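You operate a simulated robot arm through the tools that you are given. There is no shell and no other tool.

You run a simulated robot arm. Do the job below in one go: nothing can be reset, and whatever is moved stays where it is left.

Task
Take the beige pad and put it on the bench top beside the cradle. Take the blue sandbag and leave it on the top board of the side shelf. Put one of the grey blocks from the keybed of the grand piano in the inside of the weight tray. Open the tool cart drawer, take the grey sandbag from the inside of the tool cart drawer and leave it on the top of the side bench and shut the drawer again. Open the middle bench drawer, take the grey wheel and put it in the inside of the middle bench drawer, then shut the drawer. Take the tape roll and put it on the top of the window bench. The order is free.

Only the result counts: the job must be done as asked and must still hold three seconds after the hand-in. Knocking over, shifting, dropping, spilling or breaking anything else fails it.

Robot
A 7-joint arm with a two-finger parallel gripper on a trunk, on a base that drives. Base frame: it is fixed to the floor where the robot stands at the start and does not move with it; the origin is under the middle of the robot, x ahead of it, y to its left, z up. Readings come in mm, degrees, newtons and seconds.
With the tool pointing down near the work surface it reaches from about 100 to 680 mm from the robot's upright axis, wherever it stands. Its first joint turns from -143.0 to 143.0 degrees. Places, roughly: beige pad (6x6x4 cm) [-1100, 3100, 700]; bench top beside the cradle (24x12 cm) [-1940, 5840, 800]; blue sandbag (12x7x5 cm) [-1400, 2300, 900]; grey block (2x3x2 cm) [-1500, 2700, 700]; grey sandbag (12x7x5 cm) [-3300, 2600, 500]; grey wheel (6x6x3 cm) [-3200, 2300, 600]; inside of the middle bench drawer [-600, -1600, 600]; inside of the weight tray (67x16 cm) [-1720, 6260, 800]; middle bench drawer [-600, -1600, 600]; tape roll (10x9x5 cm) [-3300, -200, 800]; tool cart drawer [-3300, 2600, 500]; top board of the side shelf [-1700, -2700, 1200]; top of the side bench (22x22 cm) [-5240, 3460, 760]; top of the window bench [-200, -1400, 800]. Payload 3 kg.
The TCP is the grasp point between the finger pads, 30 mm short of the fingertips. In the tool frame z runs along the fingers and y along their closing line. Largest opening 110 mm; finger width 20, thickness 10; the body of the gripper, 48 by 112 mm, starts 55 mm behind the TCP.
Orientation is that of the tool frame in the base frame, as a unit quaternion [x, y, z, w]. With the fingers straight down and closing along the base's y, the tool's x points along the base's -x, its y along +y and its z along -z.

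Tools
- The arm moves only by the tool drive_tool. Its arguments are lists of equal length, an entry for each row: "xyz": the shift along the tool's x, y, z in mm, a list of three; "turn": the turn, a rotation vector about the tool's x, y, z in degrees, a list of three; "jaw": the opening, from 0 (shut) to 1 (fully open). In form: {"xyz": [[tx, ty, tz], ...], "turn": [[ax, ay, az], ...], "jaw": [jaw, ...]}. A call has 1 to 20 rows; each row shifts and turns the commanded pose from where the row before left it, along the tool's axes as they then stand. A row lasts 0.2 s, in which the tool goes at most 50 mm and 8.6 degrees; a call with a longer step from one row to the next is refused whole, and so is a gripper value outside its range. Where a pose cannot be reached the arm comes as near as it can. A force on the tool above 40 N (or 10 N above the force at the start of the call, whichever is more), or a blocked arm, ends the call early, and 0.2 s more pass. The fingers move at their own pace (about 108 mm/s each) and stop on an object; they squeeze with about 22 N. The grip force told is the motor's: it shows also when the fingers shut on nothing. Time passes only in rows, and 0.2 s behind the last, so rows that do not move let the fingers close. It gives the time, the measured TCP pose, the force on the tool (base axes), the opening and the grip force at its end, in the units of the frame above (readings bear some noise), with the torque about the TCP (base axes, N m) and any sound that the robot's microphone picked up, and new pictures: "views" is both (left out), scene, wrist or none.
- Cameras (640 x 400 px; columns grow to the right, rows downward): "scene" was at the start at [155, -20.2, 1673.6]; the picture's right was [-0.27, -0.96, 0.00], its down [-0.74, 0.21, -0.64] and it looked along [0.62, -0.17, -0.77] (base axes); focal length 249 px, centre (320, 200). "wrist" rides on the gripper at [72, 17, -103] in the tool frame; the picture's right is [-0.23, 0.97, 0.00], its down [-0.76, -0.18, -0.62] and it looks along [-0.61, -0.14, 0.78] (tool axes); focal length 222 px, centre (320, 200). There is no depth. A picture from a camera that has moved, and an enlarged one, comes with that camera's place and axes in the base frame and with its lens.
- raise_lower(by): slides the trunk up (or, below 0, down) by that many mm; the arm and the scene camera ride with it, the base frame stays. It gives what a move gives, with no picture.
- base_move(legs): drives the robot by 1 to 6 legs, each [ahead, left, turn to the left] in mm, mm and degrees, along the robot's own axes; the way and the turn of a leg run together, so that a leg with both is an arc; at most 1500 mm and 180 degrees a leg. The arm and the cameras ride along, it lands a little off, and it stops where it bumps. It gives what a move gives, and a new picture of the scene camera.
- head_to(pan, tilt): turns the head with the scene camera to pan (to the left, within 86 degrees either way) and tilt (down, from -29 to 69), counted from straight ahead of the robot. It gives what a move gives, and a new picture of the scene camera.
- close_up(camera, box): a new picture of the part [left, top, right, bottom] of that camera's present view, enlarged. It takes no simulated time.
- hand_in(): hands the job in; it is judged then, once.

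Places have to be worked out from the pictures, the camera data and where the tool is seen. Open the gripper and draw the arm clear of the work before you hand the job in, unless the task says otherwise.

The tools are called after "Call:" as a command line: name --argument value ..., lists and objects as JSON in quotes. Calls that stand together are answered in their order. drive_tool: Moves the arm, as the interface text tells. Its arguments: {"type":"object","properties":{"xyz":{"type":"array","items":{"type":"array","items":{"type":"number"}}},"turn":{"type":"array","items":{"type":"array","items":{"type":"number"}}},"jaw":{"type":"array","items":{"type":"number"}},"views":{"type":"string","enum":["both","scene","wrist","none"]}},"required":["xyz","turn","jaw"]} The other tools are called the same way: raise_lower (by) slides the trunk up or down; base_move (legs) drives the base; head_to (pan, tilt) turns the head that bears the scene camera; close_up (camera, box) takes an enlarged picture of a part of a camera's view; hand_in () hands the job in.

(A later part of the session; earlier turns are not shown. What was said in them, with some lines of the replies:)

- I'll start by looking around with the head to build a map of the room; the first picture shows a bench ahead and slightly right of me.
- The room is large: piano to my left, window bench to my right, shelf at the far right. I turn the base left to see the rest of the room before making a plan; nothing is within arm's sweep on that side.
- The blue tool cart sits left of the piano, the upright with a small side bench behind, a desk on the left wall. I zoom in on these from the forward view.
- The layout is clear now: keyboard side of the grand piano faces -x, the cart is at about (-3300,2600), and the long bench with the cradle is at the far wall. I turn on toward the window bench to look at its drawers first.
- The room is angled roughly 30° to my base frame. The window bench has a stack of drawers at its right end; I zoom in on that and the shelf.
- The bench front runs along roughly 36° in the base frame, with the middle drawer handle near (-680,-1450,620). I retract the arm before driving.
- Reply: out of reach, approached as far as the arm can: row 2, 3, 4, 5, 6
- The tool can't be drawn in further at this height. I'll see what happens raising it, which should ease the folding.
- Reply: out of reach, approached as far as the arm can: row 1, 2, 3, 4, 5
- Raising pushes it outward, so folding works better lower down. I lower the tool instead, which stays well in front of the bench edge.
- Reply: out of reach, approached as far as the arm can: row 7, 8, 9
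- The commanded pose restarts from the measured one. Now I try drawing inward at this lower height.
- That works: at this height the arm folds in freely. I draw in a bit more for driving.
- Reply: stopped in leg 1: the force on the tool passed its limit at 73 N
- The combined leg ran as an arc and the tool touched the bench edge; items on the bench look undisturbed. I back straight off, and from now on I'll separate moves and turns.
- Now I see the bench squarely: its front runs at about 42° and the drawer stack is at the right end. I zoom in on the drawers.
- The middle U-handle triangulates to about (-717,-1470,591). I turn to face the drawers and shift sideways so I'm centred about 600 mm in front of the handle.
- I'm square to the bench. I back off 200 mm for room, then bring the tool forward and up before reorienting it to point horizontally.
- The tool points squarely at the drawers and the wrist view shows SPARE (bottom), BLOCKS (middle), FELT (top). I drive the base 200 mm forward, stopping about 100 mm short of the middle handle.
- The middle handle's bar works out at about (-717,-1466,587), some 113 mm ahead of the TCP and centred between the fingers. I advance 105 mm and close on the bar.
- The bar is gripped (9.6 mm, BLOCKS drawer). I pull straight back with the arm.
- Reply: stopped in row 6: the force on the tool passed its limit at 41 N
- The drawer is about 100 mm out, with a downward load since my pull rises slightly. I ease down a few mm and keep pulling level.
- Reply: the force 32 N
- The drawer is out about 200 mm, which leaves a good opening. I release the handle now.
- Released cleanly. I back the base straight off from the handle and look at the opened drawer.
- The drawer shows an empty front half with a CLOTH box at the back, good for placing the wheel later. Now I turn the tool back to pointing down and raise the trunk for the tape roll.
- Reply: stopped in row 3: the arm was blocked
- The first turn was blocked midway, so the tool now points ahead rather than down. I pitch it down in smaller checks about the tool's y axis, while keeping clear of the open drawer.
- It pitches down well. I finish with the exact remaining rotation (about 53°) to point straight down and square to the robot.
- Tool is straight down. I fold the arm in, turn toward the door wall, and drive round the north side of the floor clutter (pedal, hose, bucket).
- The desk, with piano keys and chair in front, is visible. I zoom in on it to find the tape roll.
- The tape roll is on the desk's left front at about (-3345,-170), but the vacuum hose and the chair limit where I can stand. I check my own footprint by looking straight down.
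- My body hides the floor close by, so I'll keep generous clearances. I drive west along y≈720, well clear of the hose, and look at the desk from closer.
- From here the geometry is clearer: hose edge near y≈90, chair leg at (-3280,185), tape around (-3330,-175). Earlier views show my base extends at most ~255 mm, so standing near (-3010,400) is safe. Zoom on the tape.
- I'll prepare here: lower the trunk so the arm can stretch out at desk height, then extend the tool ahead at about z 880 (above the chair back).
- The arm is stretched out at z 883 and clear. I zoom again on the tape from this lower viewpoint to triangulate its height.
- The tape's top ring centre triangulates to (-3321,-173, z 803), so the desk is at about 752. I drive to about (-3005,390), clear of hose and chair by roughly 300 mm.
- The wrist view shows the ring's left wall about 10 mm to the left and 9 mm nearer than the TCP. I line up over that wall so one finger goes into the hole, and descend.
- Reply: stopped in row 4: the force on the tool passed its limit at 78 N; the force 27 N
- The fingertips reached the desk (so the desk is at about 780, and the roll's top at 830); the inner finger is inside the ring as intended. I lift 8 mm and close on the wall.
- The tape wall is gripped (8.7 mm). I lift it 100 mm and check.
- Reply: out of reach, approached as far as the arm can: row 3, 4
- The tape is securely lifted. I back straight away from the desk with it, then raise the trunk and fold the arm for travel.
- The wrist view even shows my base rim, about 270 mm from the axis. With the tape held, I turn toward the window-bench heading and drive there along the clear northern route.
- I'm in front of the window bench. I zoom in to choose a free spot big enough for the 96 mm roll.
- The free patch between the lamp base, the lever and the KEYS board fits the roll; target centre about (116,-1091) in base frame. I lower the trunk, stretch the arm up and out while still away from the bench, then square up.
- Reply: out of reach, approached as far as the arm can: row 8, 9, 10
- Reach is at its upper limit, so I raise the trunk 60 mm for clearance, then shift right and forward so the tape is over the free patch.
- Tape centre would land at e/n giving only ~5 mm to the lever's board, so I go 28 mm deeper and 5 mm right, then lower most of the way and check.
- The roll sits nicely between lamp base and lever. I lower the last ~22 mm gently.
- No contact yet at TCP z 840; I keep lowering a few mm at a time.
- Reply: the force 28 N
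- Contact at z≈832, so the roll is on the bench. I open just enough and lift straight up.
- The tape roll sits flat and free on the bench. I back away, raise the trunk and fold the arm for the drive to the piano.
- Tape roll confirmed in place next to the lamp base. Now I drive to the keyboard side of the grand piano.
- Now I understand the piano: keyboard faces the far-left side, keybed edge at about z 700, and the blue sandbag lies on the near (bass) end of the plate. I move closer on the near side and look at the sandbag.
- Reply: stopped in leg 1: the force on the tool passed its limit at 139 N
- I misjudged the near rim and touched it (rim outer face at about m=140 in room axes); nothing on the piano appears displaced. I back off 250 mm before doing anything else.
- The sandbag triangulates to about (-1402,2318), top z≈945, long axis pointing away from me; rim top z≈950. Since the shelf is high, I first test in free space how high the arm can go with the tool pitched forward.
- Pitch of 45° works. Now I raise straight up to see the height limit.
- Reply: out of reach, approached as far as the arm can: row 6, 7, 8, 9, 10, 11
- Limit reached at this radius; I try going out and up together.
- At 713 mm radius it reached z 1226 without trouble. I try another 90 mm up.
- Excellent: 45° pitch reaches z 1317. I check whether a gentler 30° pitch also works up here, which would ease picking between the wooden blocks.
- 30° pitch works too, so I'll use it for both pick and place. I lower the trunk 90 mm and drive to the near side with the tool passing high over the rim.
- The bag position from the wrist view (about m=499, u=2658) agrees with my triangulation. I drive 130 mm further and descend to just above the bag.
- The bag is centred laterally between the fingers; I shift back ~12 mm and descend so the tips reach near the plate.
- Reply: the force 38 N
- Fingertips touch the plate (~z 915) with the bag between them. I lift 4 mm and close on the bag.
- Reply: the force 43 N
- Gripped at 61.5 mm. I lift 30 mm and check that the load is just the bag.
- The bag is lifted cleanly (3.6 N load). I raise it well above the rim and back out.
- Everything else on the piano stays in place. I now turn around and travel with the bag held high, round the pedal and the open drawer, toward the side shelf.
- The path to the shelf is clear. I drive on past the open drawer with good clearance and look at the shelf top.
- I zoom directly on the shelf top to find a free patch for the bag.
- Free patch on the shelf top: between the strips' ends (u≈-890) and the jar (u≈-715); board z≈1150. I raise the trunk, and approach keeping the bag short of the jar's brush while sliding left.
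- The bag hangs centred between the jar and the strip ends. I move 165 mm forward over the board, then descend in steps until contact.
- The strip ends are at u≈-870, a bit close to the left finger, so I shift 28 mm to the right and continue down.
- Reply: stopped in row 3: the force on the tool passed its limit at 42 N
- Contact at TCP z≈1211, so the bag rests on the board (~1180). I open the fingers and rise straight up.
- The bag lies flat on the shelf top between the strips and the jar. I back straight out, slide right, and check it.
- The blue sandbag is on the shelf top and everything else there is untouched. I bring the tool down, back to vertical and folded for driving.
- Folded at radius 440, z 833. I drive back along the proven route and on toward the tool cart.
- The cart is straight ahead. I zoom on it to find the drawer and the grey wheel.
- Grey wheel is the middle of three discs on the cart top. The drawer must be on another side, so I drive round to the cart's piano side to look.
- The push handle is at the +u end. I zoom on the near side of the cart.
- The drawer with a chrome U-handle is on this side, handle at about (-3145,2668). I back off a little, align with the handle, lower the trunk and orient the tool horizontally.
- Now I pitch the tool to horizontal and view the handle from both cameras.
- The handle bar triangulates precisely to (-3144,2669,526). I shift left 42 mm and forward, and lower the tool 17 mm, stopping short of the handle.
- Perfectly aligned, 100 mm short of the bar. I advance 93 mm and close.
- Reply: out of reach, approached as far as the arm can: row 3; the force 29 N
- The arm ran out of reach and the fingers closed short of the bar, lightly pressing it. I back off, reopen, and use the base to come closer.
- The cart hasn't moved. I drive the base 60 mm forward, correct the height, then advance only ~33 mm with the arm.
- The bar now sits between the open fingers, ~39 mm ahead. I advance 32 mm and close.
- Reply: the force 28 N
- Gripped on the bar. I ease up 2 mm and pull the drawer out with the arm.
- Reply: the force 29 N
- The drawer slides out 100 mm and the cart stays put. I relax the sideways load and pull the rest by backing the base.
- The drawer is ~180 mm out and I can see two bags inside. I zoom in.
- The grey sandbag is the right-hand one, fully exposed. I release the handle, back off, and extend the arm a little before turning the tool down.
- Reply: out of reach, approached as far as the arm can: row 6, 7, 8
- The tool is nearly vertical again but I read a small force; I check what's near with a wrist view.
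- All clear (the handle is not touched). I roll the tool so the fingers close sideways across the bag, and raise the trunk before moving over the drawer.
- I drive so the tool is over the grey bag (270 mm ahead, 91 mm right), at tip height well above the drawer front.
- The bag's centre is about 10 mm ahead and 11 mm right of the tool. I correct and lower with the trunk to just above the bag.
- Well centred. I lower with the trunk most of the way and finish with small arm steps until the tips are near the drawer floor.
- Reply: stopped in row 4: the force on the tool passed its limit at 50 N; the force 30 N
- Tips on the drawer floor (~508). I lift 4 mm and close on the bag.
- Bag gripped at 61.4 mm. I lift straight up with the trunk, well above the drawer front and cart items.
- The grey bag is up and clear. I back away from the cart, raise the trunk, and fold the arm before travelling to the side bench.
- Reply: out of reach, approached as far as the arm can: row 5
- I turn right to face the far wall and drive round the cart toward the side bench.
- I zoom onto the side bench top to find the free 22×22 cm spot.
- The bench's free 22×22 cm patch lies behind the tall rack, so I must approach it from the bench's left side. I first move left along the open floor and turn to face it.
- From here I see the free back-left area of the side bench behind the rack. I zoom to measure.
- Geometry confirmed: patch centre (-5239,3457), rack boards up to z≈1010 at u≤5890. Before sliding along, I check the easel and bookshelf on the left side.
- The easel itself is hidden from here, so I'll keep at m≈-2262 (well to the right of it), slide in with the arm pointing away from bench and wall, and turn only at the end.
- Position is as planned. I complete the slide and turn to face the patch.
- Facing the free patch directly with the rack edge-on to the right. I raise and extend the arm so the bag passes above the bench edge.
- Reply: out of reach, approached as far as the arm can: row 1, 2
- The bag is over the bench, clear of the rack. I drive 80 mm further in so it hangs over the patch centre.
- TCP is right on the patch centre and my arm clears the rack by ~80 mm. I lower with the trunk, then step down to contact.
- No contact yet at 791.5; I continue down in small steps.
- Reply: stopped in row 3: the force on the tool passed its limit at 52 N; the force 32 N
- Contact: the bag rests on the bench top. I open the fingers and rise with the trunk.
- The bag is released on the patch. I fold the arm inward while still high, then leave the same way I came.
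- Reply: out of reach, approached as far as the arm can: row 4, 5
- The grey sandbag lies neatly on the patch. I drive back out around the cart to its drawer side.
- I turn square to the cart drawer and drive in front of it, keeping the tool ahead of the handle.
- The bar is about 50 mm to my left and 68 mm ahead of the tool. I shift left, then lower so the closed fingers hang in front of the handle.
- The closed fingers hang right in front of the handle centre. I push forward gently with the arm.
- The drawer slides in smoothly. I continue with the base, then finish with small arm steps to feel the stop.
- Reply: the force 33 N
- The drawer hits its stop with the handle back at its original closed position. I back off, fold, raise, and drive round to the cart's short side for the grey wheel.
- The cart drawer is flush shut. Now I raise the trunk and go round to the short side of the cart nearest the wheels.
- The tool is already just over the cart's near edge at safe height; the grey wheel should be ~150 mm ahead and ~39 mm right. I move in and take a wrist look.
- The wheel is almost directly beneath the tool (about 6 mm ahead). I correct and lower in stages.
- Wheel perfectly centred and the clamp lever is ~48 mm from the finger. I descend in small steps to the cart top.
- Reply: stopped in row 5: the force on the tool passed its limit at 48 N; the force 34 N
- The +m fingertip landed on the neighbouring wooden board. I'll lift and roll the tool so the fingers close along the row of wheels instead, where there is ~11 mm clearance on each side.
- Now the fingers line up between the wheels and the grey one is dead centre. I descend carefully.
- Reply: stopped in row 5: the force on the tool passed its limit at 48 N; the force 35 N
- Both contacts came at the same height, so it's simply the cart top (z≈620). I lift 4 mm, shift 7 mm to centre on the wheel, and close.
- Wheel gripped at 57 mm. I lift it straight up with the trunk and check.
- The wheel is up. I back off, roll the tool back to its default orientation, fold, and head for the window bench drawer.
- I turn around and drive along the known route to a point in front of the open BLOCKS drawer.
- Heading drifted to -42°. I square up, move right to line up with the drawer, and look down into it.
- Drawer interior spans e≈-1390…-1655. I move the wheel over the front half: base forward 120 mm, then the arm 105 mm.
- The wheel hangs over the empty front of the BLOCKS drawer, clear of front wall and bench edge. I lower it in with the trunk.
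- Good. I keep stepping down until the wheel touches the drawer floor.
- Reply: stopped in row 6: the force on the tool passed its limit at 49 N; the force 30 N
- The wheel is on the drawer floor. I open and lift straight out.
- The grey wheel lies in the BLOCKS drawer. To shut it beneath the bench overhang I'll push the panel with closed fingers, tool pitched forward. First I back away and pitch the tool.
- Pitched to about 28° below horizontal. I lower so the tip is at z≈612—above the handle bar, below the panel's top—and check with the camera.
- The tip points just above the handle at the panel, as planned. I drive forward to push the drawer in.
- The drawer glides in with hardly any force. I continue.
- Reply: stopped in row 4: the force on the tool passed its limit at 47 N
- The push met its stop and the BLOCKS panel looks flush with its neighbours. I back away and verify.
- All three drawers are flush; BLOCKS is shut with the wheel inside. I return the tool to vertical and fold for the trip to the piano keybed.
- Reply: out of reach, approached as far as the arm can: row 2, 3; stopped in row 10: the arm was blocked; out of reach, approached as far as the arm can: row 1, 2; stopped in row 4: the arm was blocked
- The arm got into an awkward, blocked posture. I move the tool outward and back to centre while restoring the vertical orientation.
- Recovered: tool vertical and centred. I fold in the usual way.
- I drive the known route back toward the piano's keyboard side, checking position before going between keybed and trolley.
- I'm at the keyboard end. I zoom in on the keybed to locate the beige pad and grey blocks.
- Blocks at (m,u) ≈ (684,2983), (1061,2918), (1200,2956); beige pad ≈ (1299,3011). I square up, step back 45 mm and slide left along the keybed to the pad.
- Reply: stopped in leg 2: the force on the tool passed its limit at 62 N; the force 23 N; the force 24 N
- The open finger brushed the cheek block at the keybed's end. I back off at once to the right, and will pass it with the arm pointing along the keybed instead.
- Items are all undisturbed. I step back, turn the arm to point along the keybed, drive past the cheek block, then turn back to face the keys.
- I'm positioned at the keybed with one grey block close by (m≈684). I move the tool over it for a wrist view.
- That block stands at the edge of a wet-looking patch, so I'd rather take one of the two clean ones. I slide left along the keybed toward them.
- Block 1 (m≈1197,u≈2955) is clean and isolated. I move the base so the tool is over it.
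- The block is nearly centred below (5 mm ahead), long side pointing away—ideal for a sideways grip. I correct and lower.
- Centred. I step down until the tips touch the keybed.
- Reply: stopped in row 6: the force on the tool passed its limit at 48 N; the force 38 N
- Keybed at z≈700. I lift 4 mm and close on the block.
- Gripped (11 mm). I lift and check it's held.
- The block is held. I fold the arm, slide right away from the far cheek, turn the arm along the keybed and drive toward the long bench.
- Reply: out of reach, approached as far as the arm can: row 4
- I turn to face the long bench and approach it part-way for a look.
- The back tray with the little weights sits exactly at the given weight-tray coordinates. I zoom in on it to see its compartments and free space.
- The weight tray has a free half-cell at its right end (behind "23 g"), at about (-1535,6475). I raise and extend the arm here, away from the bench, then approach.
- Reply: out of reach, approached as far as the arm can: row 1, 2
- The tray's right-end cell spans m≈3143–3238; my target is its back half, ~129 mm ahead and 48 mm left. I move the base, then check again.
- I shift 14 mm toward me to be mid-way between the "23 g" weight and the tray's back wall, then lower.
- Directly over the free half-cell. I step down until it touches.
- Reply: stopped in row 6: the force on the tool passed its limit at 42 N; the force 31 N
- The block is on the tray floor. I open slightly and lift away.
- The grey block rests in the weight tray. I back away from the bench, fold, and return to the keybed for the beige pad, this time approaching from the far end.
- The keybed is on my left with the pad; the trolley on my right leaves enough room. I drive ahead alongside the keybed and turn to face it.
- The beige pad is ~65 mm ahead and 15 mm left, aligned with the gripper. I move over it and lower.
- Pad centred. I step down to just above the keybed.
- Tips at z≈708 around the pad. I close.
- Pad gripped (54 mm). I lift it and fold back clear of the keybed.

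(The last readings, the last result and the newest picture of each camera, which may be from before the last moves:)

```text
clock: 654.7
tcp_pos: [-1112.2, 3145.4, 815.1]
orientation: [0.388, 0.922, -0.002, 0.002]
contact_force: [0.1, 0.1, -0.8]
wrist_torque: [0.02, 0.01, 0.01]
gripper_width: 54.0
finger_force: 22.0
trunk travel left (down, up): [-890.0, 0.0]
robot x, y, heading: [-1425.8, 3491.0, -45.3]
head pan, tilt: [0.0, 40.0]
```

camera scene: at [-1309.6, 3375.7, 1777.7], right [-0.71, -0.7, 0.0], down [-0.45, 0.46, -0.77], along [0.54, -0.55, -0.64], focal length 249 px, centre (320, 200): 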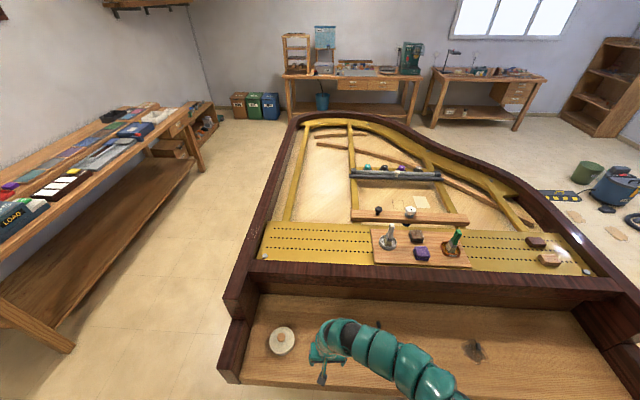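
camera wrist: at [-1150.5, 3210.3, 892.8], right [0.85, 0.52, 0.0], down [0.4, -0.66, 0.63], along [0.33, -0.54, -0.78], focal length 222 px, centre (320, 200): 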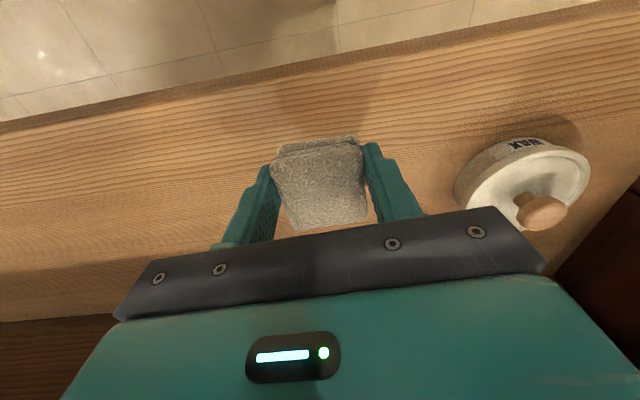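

Pad held. I turn along the keybed, back out, and head to the long bench's cradle side.

Call:
base_move --legs '[[0, 0, -93], [-800, 0, 0], [0, 0, -90], [1000, -390, 0]]'

Call:
head_to --pan 0 --tilt 40

Call:
close_up --camera "scene" --box '[220, 120, 420, 245]'

```text
clock: 671.8
tcp_pos: [-1488.0, 5395.0, 815.6]
orientation: [0.914, -0.405, -0.002, -0.003]
contact_force: [-0.4, -0.4, -1.1]
wrist_torque: [0.02, 0.0, 0.01]
gripper_width: 53.5
finger_force: 22.0
trunk travel left (down, up): [-890.0, 0.0]
robot x, y, heading: [-1190.6, 5035.8, 132.3]
head pan, tilt: [0.0, 40.0]
camera scene: at [-1298.3, 5158.3, 1777.6], right [0.74, 0.67, 0.0], down [0.43, -0.48, -0.77], along [-0.51, 0.57, -0.64], focal length 249 px, centre (320, 200)
```

scene: 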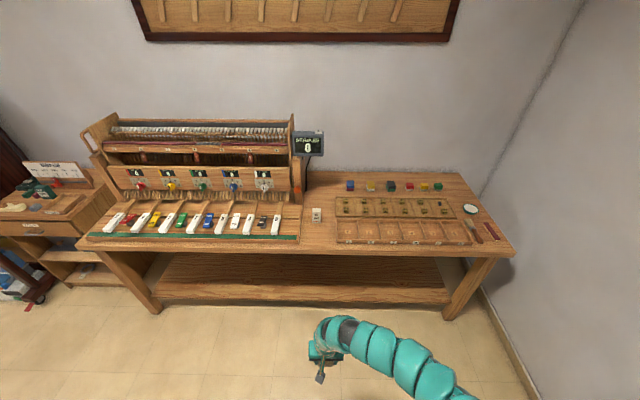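

```text
clock: 672.4
tcp_pos: [-1488.2, 5394.7, 815.1]
orientation: [0.914, -0.405, -0.002, -0.004]
contact_force: [-0.4, -1.1, 0.6]
wrist_torque: [0.06, 0.03, -0.01]
gripper_width: 53.2
finger_force: 22.5
trunk travel left (down, up): [-890.0, 0.0]
robot x, y, heading: [-1186.9, 5032.4, 132.3]
head pan, tilt: [0.0, 40.0]
camera scene: at [-1298.1, 5157.9, 1777.7], right [0.74, 0.67, 0.0], down [0.43, -0.48, -0.77], along [-0.51, 0.57, -0.64], focal length 249 px, centre (320, 200)
```

scene: 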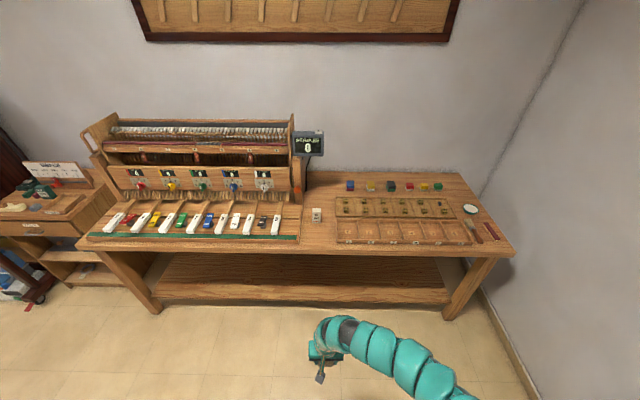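

```text
3.20 times, centred on (320, 182) of scene
camera zoom: at [-1298.1, 5157.9, 1777.7], right [0.74, 0.67, 0.0], down [0.43, -0.48, -0.77], along [-0.51, 0.57, -0.64], focal length 798 px, centre (320, 256)
```

zoom: 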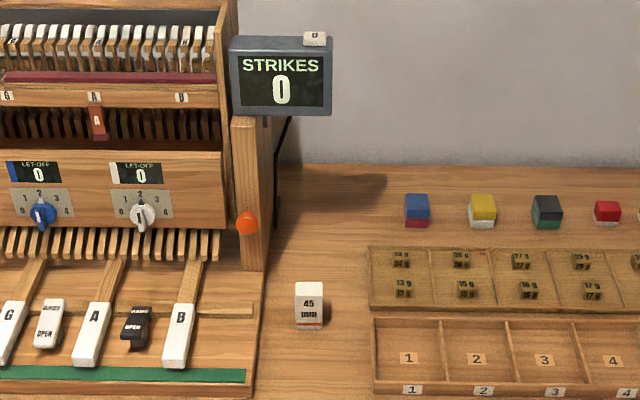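

The target patch lies between the key cradle and the trays, just in front of the "45 mm" gauge. I raise and extend the arm, then approach.

Call:
drive_tool --xyz '[[-10, 0, -25], [-20, 0, -25], [-25, 0, -20], [-25, 0, -15], [-25, 0, -10], [-25, 0, -5]]' --turn '[[0, 0, 0], [0, 0, 0], [0, 0, 0], [0, 0, 0], [0, 0, 0], [0, 0, 0]]' --jaw '[0.2, 0.2, 0.2, 0.2, 0.2, 0.2]' --views "none"

Call:
base_move --legs '[[380, 15, 0]]'

Call:
drive_tool --xyz '[[0, 0, 0]]' --turn '[[0, 0, 0]]' --jaw '[0.2]' --views "wrist"

```text
clock: 673.8
tcp_pos: [-1580.9, 5494.6, 908.0]
orientation: [0.914, -0.406, -0.001, -0.003]
contact_force: [0.0, 0.0, -0.7]
wrist_torque: [-0.03, -0.01, -0.01]
gripper_width: 53.6
finger_force: 21.4
out of reach, approached as far as the arm can: row 1, 2
trunk travel left (down, up): [-890.0, 0.0]
robot x, y, heading: [-1186.5, 5035.0, 132.0]
head pan, tilt: [0.0, 40.0]
```

```text
clock: 676.2
tcp_pos: [-1848.3, 5768.8, 907.5]
orientation: [0.914, -0.406, -0.002, -0.003]
contact_force: [-0.5, 0.1, -0.7]
wrist_torque: [-0.03, 0.01, 0.0]
gripper_width: 53.2
finger_force: 22.2
trunk travel left (down, up): [-890.0, 0.0]
robot x, y, heading: [-1453.0, 5310.2, 131.9]
head pan, tilt: [0.0, 40.0]
camera scene: at [-1565.7, 5431.5, 1777.6], right [0.74, 0.67, 0.0], down [0.43, -0.48, -0.77], along [-0.51, 0.57, -0.64], focal length 249 px, centre (320, 200)
```

scene: 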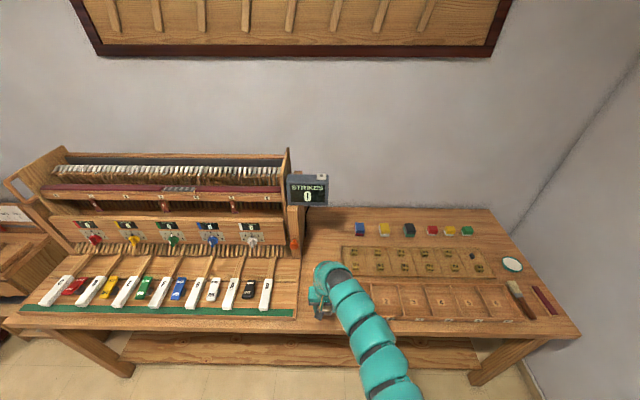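

```text
clock: 676.6
tcp_pos: [-1847.9, 5768.0, 906.8]
orientation: [0.914, -0.406, -0.002, -0.003]
contact_force: [-0.5, 0.2, -0.7]
wrist_torque: [-0.01, -0.05, -0.03]
gripper_width: 53.1
finger_force: 22.1
trunk travel left (down, up): [-890.0, 0.0]
robot x, y, heading: [-1456.1, 5310.6, 132.1]
head pan, tilt: [0.0, 40.0]
camera wrist: at [-1811.3, 5703.2, 1009.8], right [-0.88, -0.48, 0.0], down [-0.38, 0.68, 0.63], along [-0.3, 0.55, -0.78], focal length 222 px, centre (320, 200)
```

wrist: 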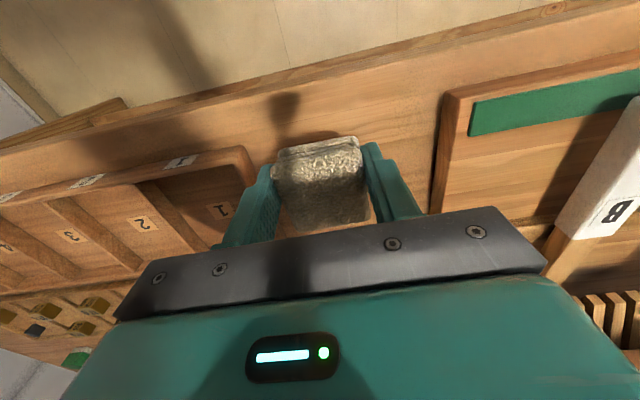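

I move the last 80 mm forward and 17 mm left over the patch and look again.

Call:
base_move --legs '[[82, 17, 0]]'

Call:
raise_lower --by -45

Call:
drive_tool --xyz '[[0, 0, 0]]' --turn '[[0, 0, 0]]' --jaw '[0.2]' --views "both"

```text
clock: 677.7
tcp_pos: [-1917.4, 5817.4, 905.9]
orientation: [0.914, -0.406, -0.002, -0.003]
contact_force: [-0.6, -0.2, -0.2]
wrist_torque: [-0.04, -0.03, -0.01]
gripper_width: 53.0
finger_force: 21.9
trunk travel left (down, up): [-890.0, 0.0]
robot x, y, heading: [-1522.6, 5358.1, 132.4]
head pan, tilt: [0.0, 40.0]
camera scene: at [-1634.4, 5481.0, 1777.5], right [0.74, 0.67, 0.0], down [0.43, -0.48, -0.77], along [-0.51, 0.57, -0.64], focal length 249 px, centre (320, 200)
```

scene: 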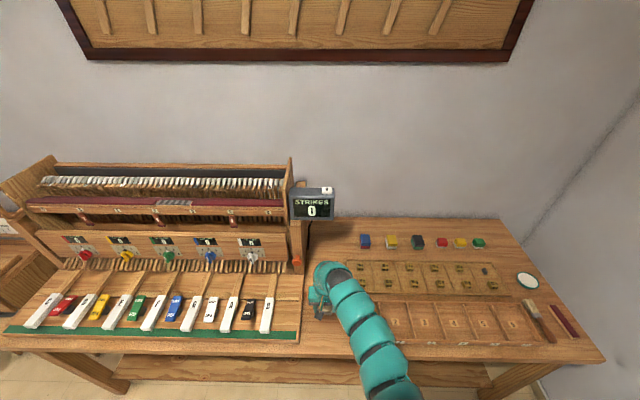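

```text
clock: 678.5
tcp_pos: [-1916.6, 5816.5, 862.3]
orientation: [0.914, -0.406, -0.003, -0.003]
contact_force: [0.2, -0.1, -0.1]
wrist_torque: [0.03, 0.01, -0.01]
gripper_width: 53.4
finger_force: 21.8
trunk travel left (down, up): [-845.0, 45.0]
robot x, y, heading: [-1522.9, 5358.0, 132.4]
head pan, tilt: [0.0, 40.0]
```

```text
clock: 679.0
tcp_pos: [-1915.9, 5817.4, 862.8]
orientation: [0.914, -0.406, -0.002, -0.003]
contact_force: [0.0, 0.0, 0.2]
wrist_torque: [-0.01, 0.04, 0.02]
gripper_width: 53.4
finger_force: 21.9
trunk travel left (down, up): [-845.0, 45.0]
robot x, y, heading: [-1519.8, 5358.2, 132.0]
head pan, tilt: [0.0, 40.0]
camera scene: at [-1633.0, 5480.0, 1732.7], right [0.74, 0.67, 0.0], down [0.43, -0.48, -0.77], along [-0.51, 0.57, -0.64], focal length 249 px, centre (320, 200)
camera wrist: at [-1879.4, 5752.1, 964.7], right [-0.87, -0.48, 0.0], down [-0.38, 0.68, 0.63], along [-0.3, 0.55, -0.78], focal length 222 px, centre (320, 200)
```

scene: 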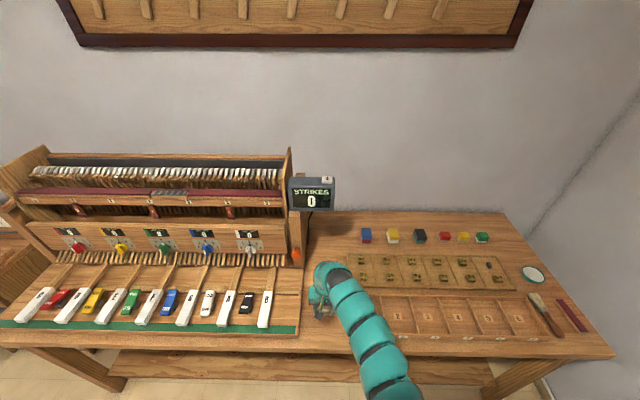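
wrist: 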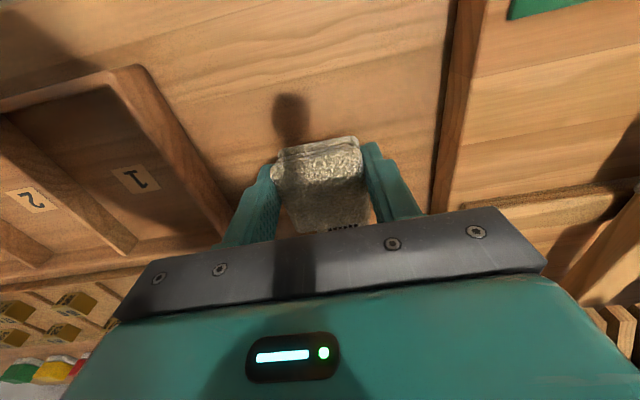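

Everything is clear: the gauge block stands ~38 mm behind the pad. I lower to contact.

Call:
drive_tool --xyz '[[0, 0, 8], [0, 0, 6], [0, 0, 5], [0, 0, 4], [0, 0, 4], [0, 0, 4], [0, 0, 3]]' --turn '[[0, 0, 0], [0, 0, 0], [0, 0, 0], [0, 0, 0], [0, 0, 0], [0, 0, 0], [0, 0, 0]]' --jaw '[0.2, 0.2, 0.2, 0.2, 0.2, 0.2, 0.2]' --views "wrist"

```text
clock: 680.5
tcp_pos: [-1915.3, 5817.7, 831.1]
orientation: [0.914, -0.406, -0.006, -0.003]
contact_force: [-0.9, -0.3, 32.6]
wrist_torque: [0.01, 0.06, -0.06]
gripper_width: 53.6
finger_force: 22.0
trunk travel left (down, up): [-845.0, 45.0]
robot x, y, heading: [-1527.0, 5357.7, 132.3]
head pan, tilt: [0.0, 40.0]
camera wrist: at [-1878.2, 5751.8, 933.5], right [-0.87, -0.48, 0.0], down [-0.37, 0.68, 0.63], along [-0.31, 0.55, -0.77], focal length 222 px, centre (320, 200)
```

wrist: 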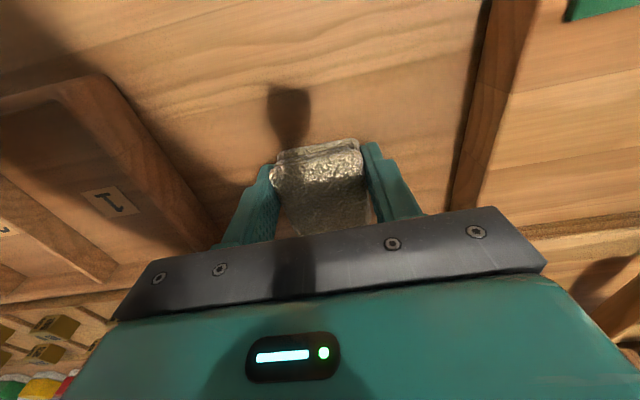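

The pad is on the bench (32 N contact). I open the fingers and lift away.

Call:
drive_tool --xyz '[[0, 0, -1], [0, 0, 0], [0, 0, 0], [0, 0, -10], [0, 0, -20]]' --turn '[[0, 0, 0], [0, 0, 0], [0, 0, 0], [0, 0, 0], [0, 0, 0]]' --jaw '[0.6, 0.7, 0.7, 0.7, 0.7]' --views "wrist"

Call:
raise_lower --by 45

Call:
base_move --legs '[[-450, 0, 0]]'

Call:
close_up --camera "scene" --box '[220, 150, 520, 300]'

```text
clock: 681.8
tcp_pos: [-1914.9, 5818.0, 860.0]
orientation: [0.914, -0.405, -0.002, -0.002]
contact_force: [-0.1, 0.1, 0.1]
wrist_torque: [-0.01, -0.02, 0.01]
gripper_width: 77.2
finger_force: 0.1
trunk travel left (down, up): [-845.0, 45.0]
robot x, y, heading: [-1521.1, 5353.4, 132.2]
head pan, tilt: [0.0, 40.0]
camera wrist: at [-1879.5, 5752.3, 963.2], right [-0.87, -0.49, 0.0], down [-0.38, 0.68, 0.63], along [-0.3, 0.55, -0.78], focal length 222 px, centre (320, 200)
```

wrist: 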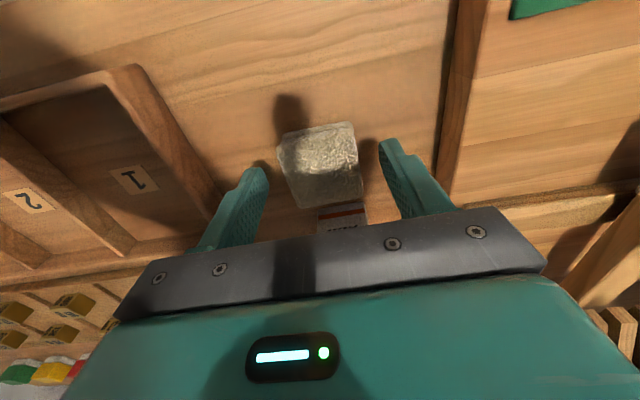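

```text
clock: 682.6
tcp_pos: [-1916.0, 5817.8, 904.7]
orientation: [0.914, -0.407, -0.002, -0.004]
contact_force: [0.3, -0.7, -0.4]
wrist_torque: [-0.01, 0.03, -0.01]
gripper_width: 76.9
finger_force: 0.1
trunk travel left (down, up): [-890.0, 0.0]
robot x, y, heading: [-1522.1, 5356.5, 131.7]
head pan, tilt: [0.0, 40.0]
```

```text
clock: 685.4
tcp_pos: [-1609.2, 5483.8, 907.9]
orientation: [0.912, -0.409, -0.003, -0.004]
contact_force: [1.3, -0.1, -0.7]
wrist_torque: [0.0, 0.03, -0.01]
gripper_width: 76.8
finger_force: 0.1
trunk travel left (down, up): [-890.0, 0.0]
robot x, y, heading: [-1220.1, 5021.2, 131.5]
head pan, tilt: [0.0, 40.0]
camera scene: at [-1328.6, 5143.5, 1777.8], right [0.75, 0.67, 0.0], down [0.43, -0.48, -0.77], along [-0.51, 0.57, -0.64], focal length 249 px, centre (320, 200)
```

scene: 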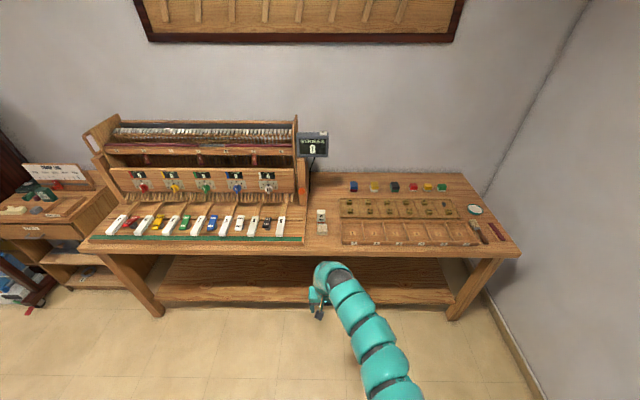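

```text
2.13 times, centred on (370, 225) of scene
camera zoom: at [-1328.6, 5143.5, 1777.8], right [0.75, 0.67, 0.0], down [0.43, -0.48, -0.77], along [-0.51, 0.57, -0.64], focal length 532 px, centre (213, 147)
```

zoom: 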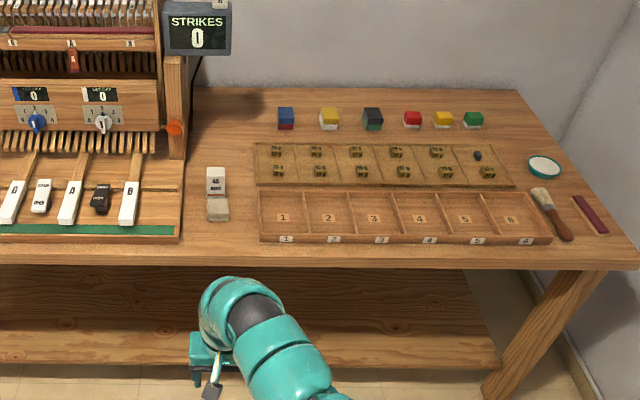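

All items look placed: pad in front of the gauge beside the cradle, block in the weight tray. One last close look to confirm before handing in.

Call:
close_up --camera "scene" --box '[290, 180, 390, 245]'

Call:
close_up --camera "scene" --box '[390, 180, 510, 255]'

```text
6.15 times, centred on (340, 212) of scene
camera zoom: at [-1328.6, 5143.5, 1777.8], right [0.75, 0.67, 0.0], down [0.43, -0.48, -0.77], along [-0.51, 0.57, -0.64], focal length 1535 px, centre (197, 123)
```

zoom: 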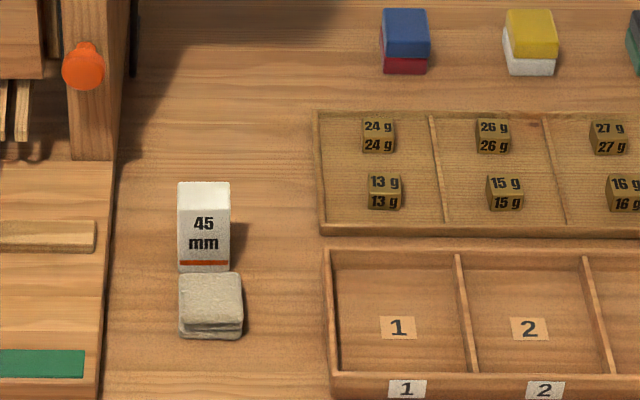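

```text
5.33 times, centred on (450, 218) of scene
camera zoom: at [-1328.6, 5143.5, 1777.8], right [0.75, 0.67, 0.0], down [0.43, -0.48, -0.77], along [-0.51, 0.57, -0.64], focal length 1330 px, centre (-373, 107)
```

zoom: 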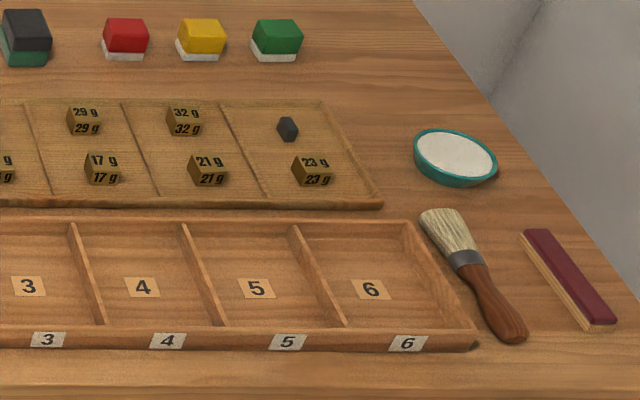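

The pad rests beside the cradle, the block is inside the weight tray, and all the other objects here are undisturbed. The gripper is open and the arm is clear, so I hand the job in.

Call:
hand_in

```text
The job is handed in.
```

I did all six tasks and handed the job in. Each result looked right in the camera when I finished it, but I don't have the judge's verdict.

| Task | Where it is now |
|---|---|
| Beige pad | On the bench top between the cradle and the trays, about 4 cm in front of the "45 mm" gauge |
| Blue sandbag | Flat on the top board of the side shelf, between the strips and the jar |
| Grey block | In the right-hand compartment of the weight tray, behind the "23 g" weight |
| Grey sandbag | On the free spot at the back of the side bench; tool cart drawer shut again |
| Grey wheel | In the middle bench drawer (labelled BLOCKS); drawer shut |
| Tape roll | Flat on the window bench, next to the lamp base |

There were some hard contacts along the way:

- **While driving:** the arm bumped the front of the window bench, the near rim of the piano and the side block at the end of the keybed, at 62 to 139 N.
- **At the cart:** it pressed lightly on the drawer handle before I got the grip right.

I looked after each contact and saw nothing moved or knocked over. I did not measure whether the bench or piano shifted slightly.

I left the grey block that stands in a wet-looking patch on the keybed and used a clean one instead.
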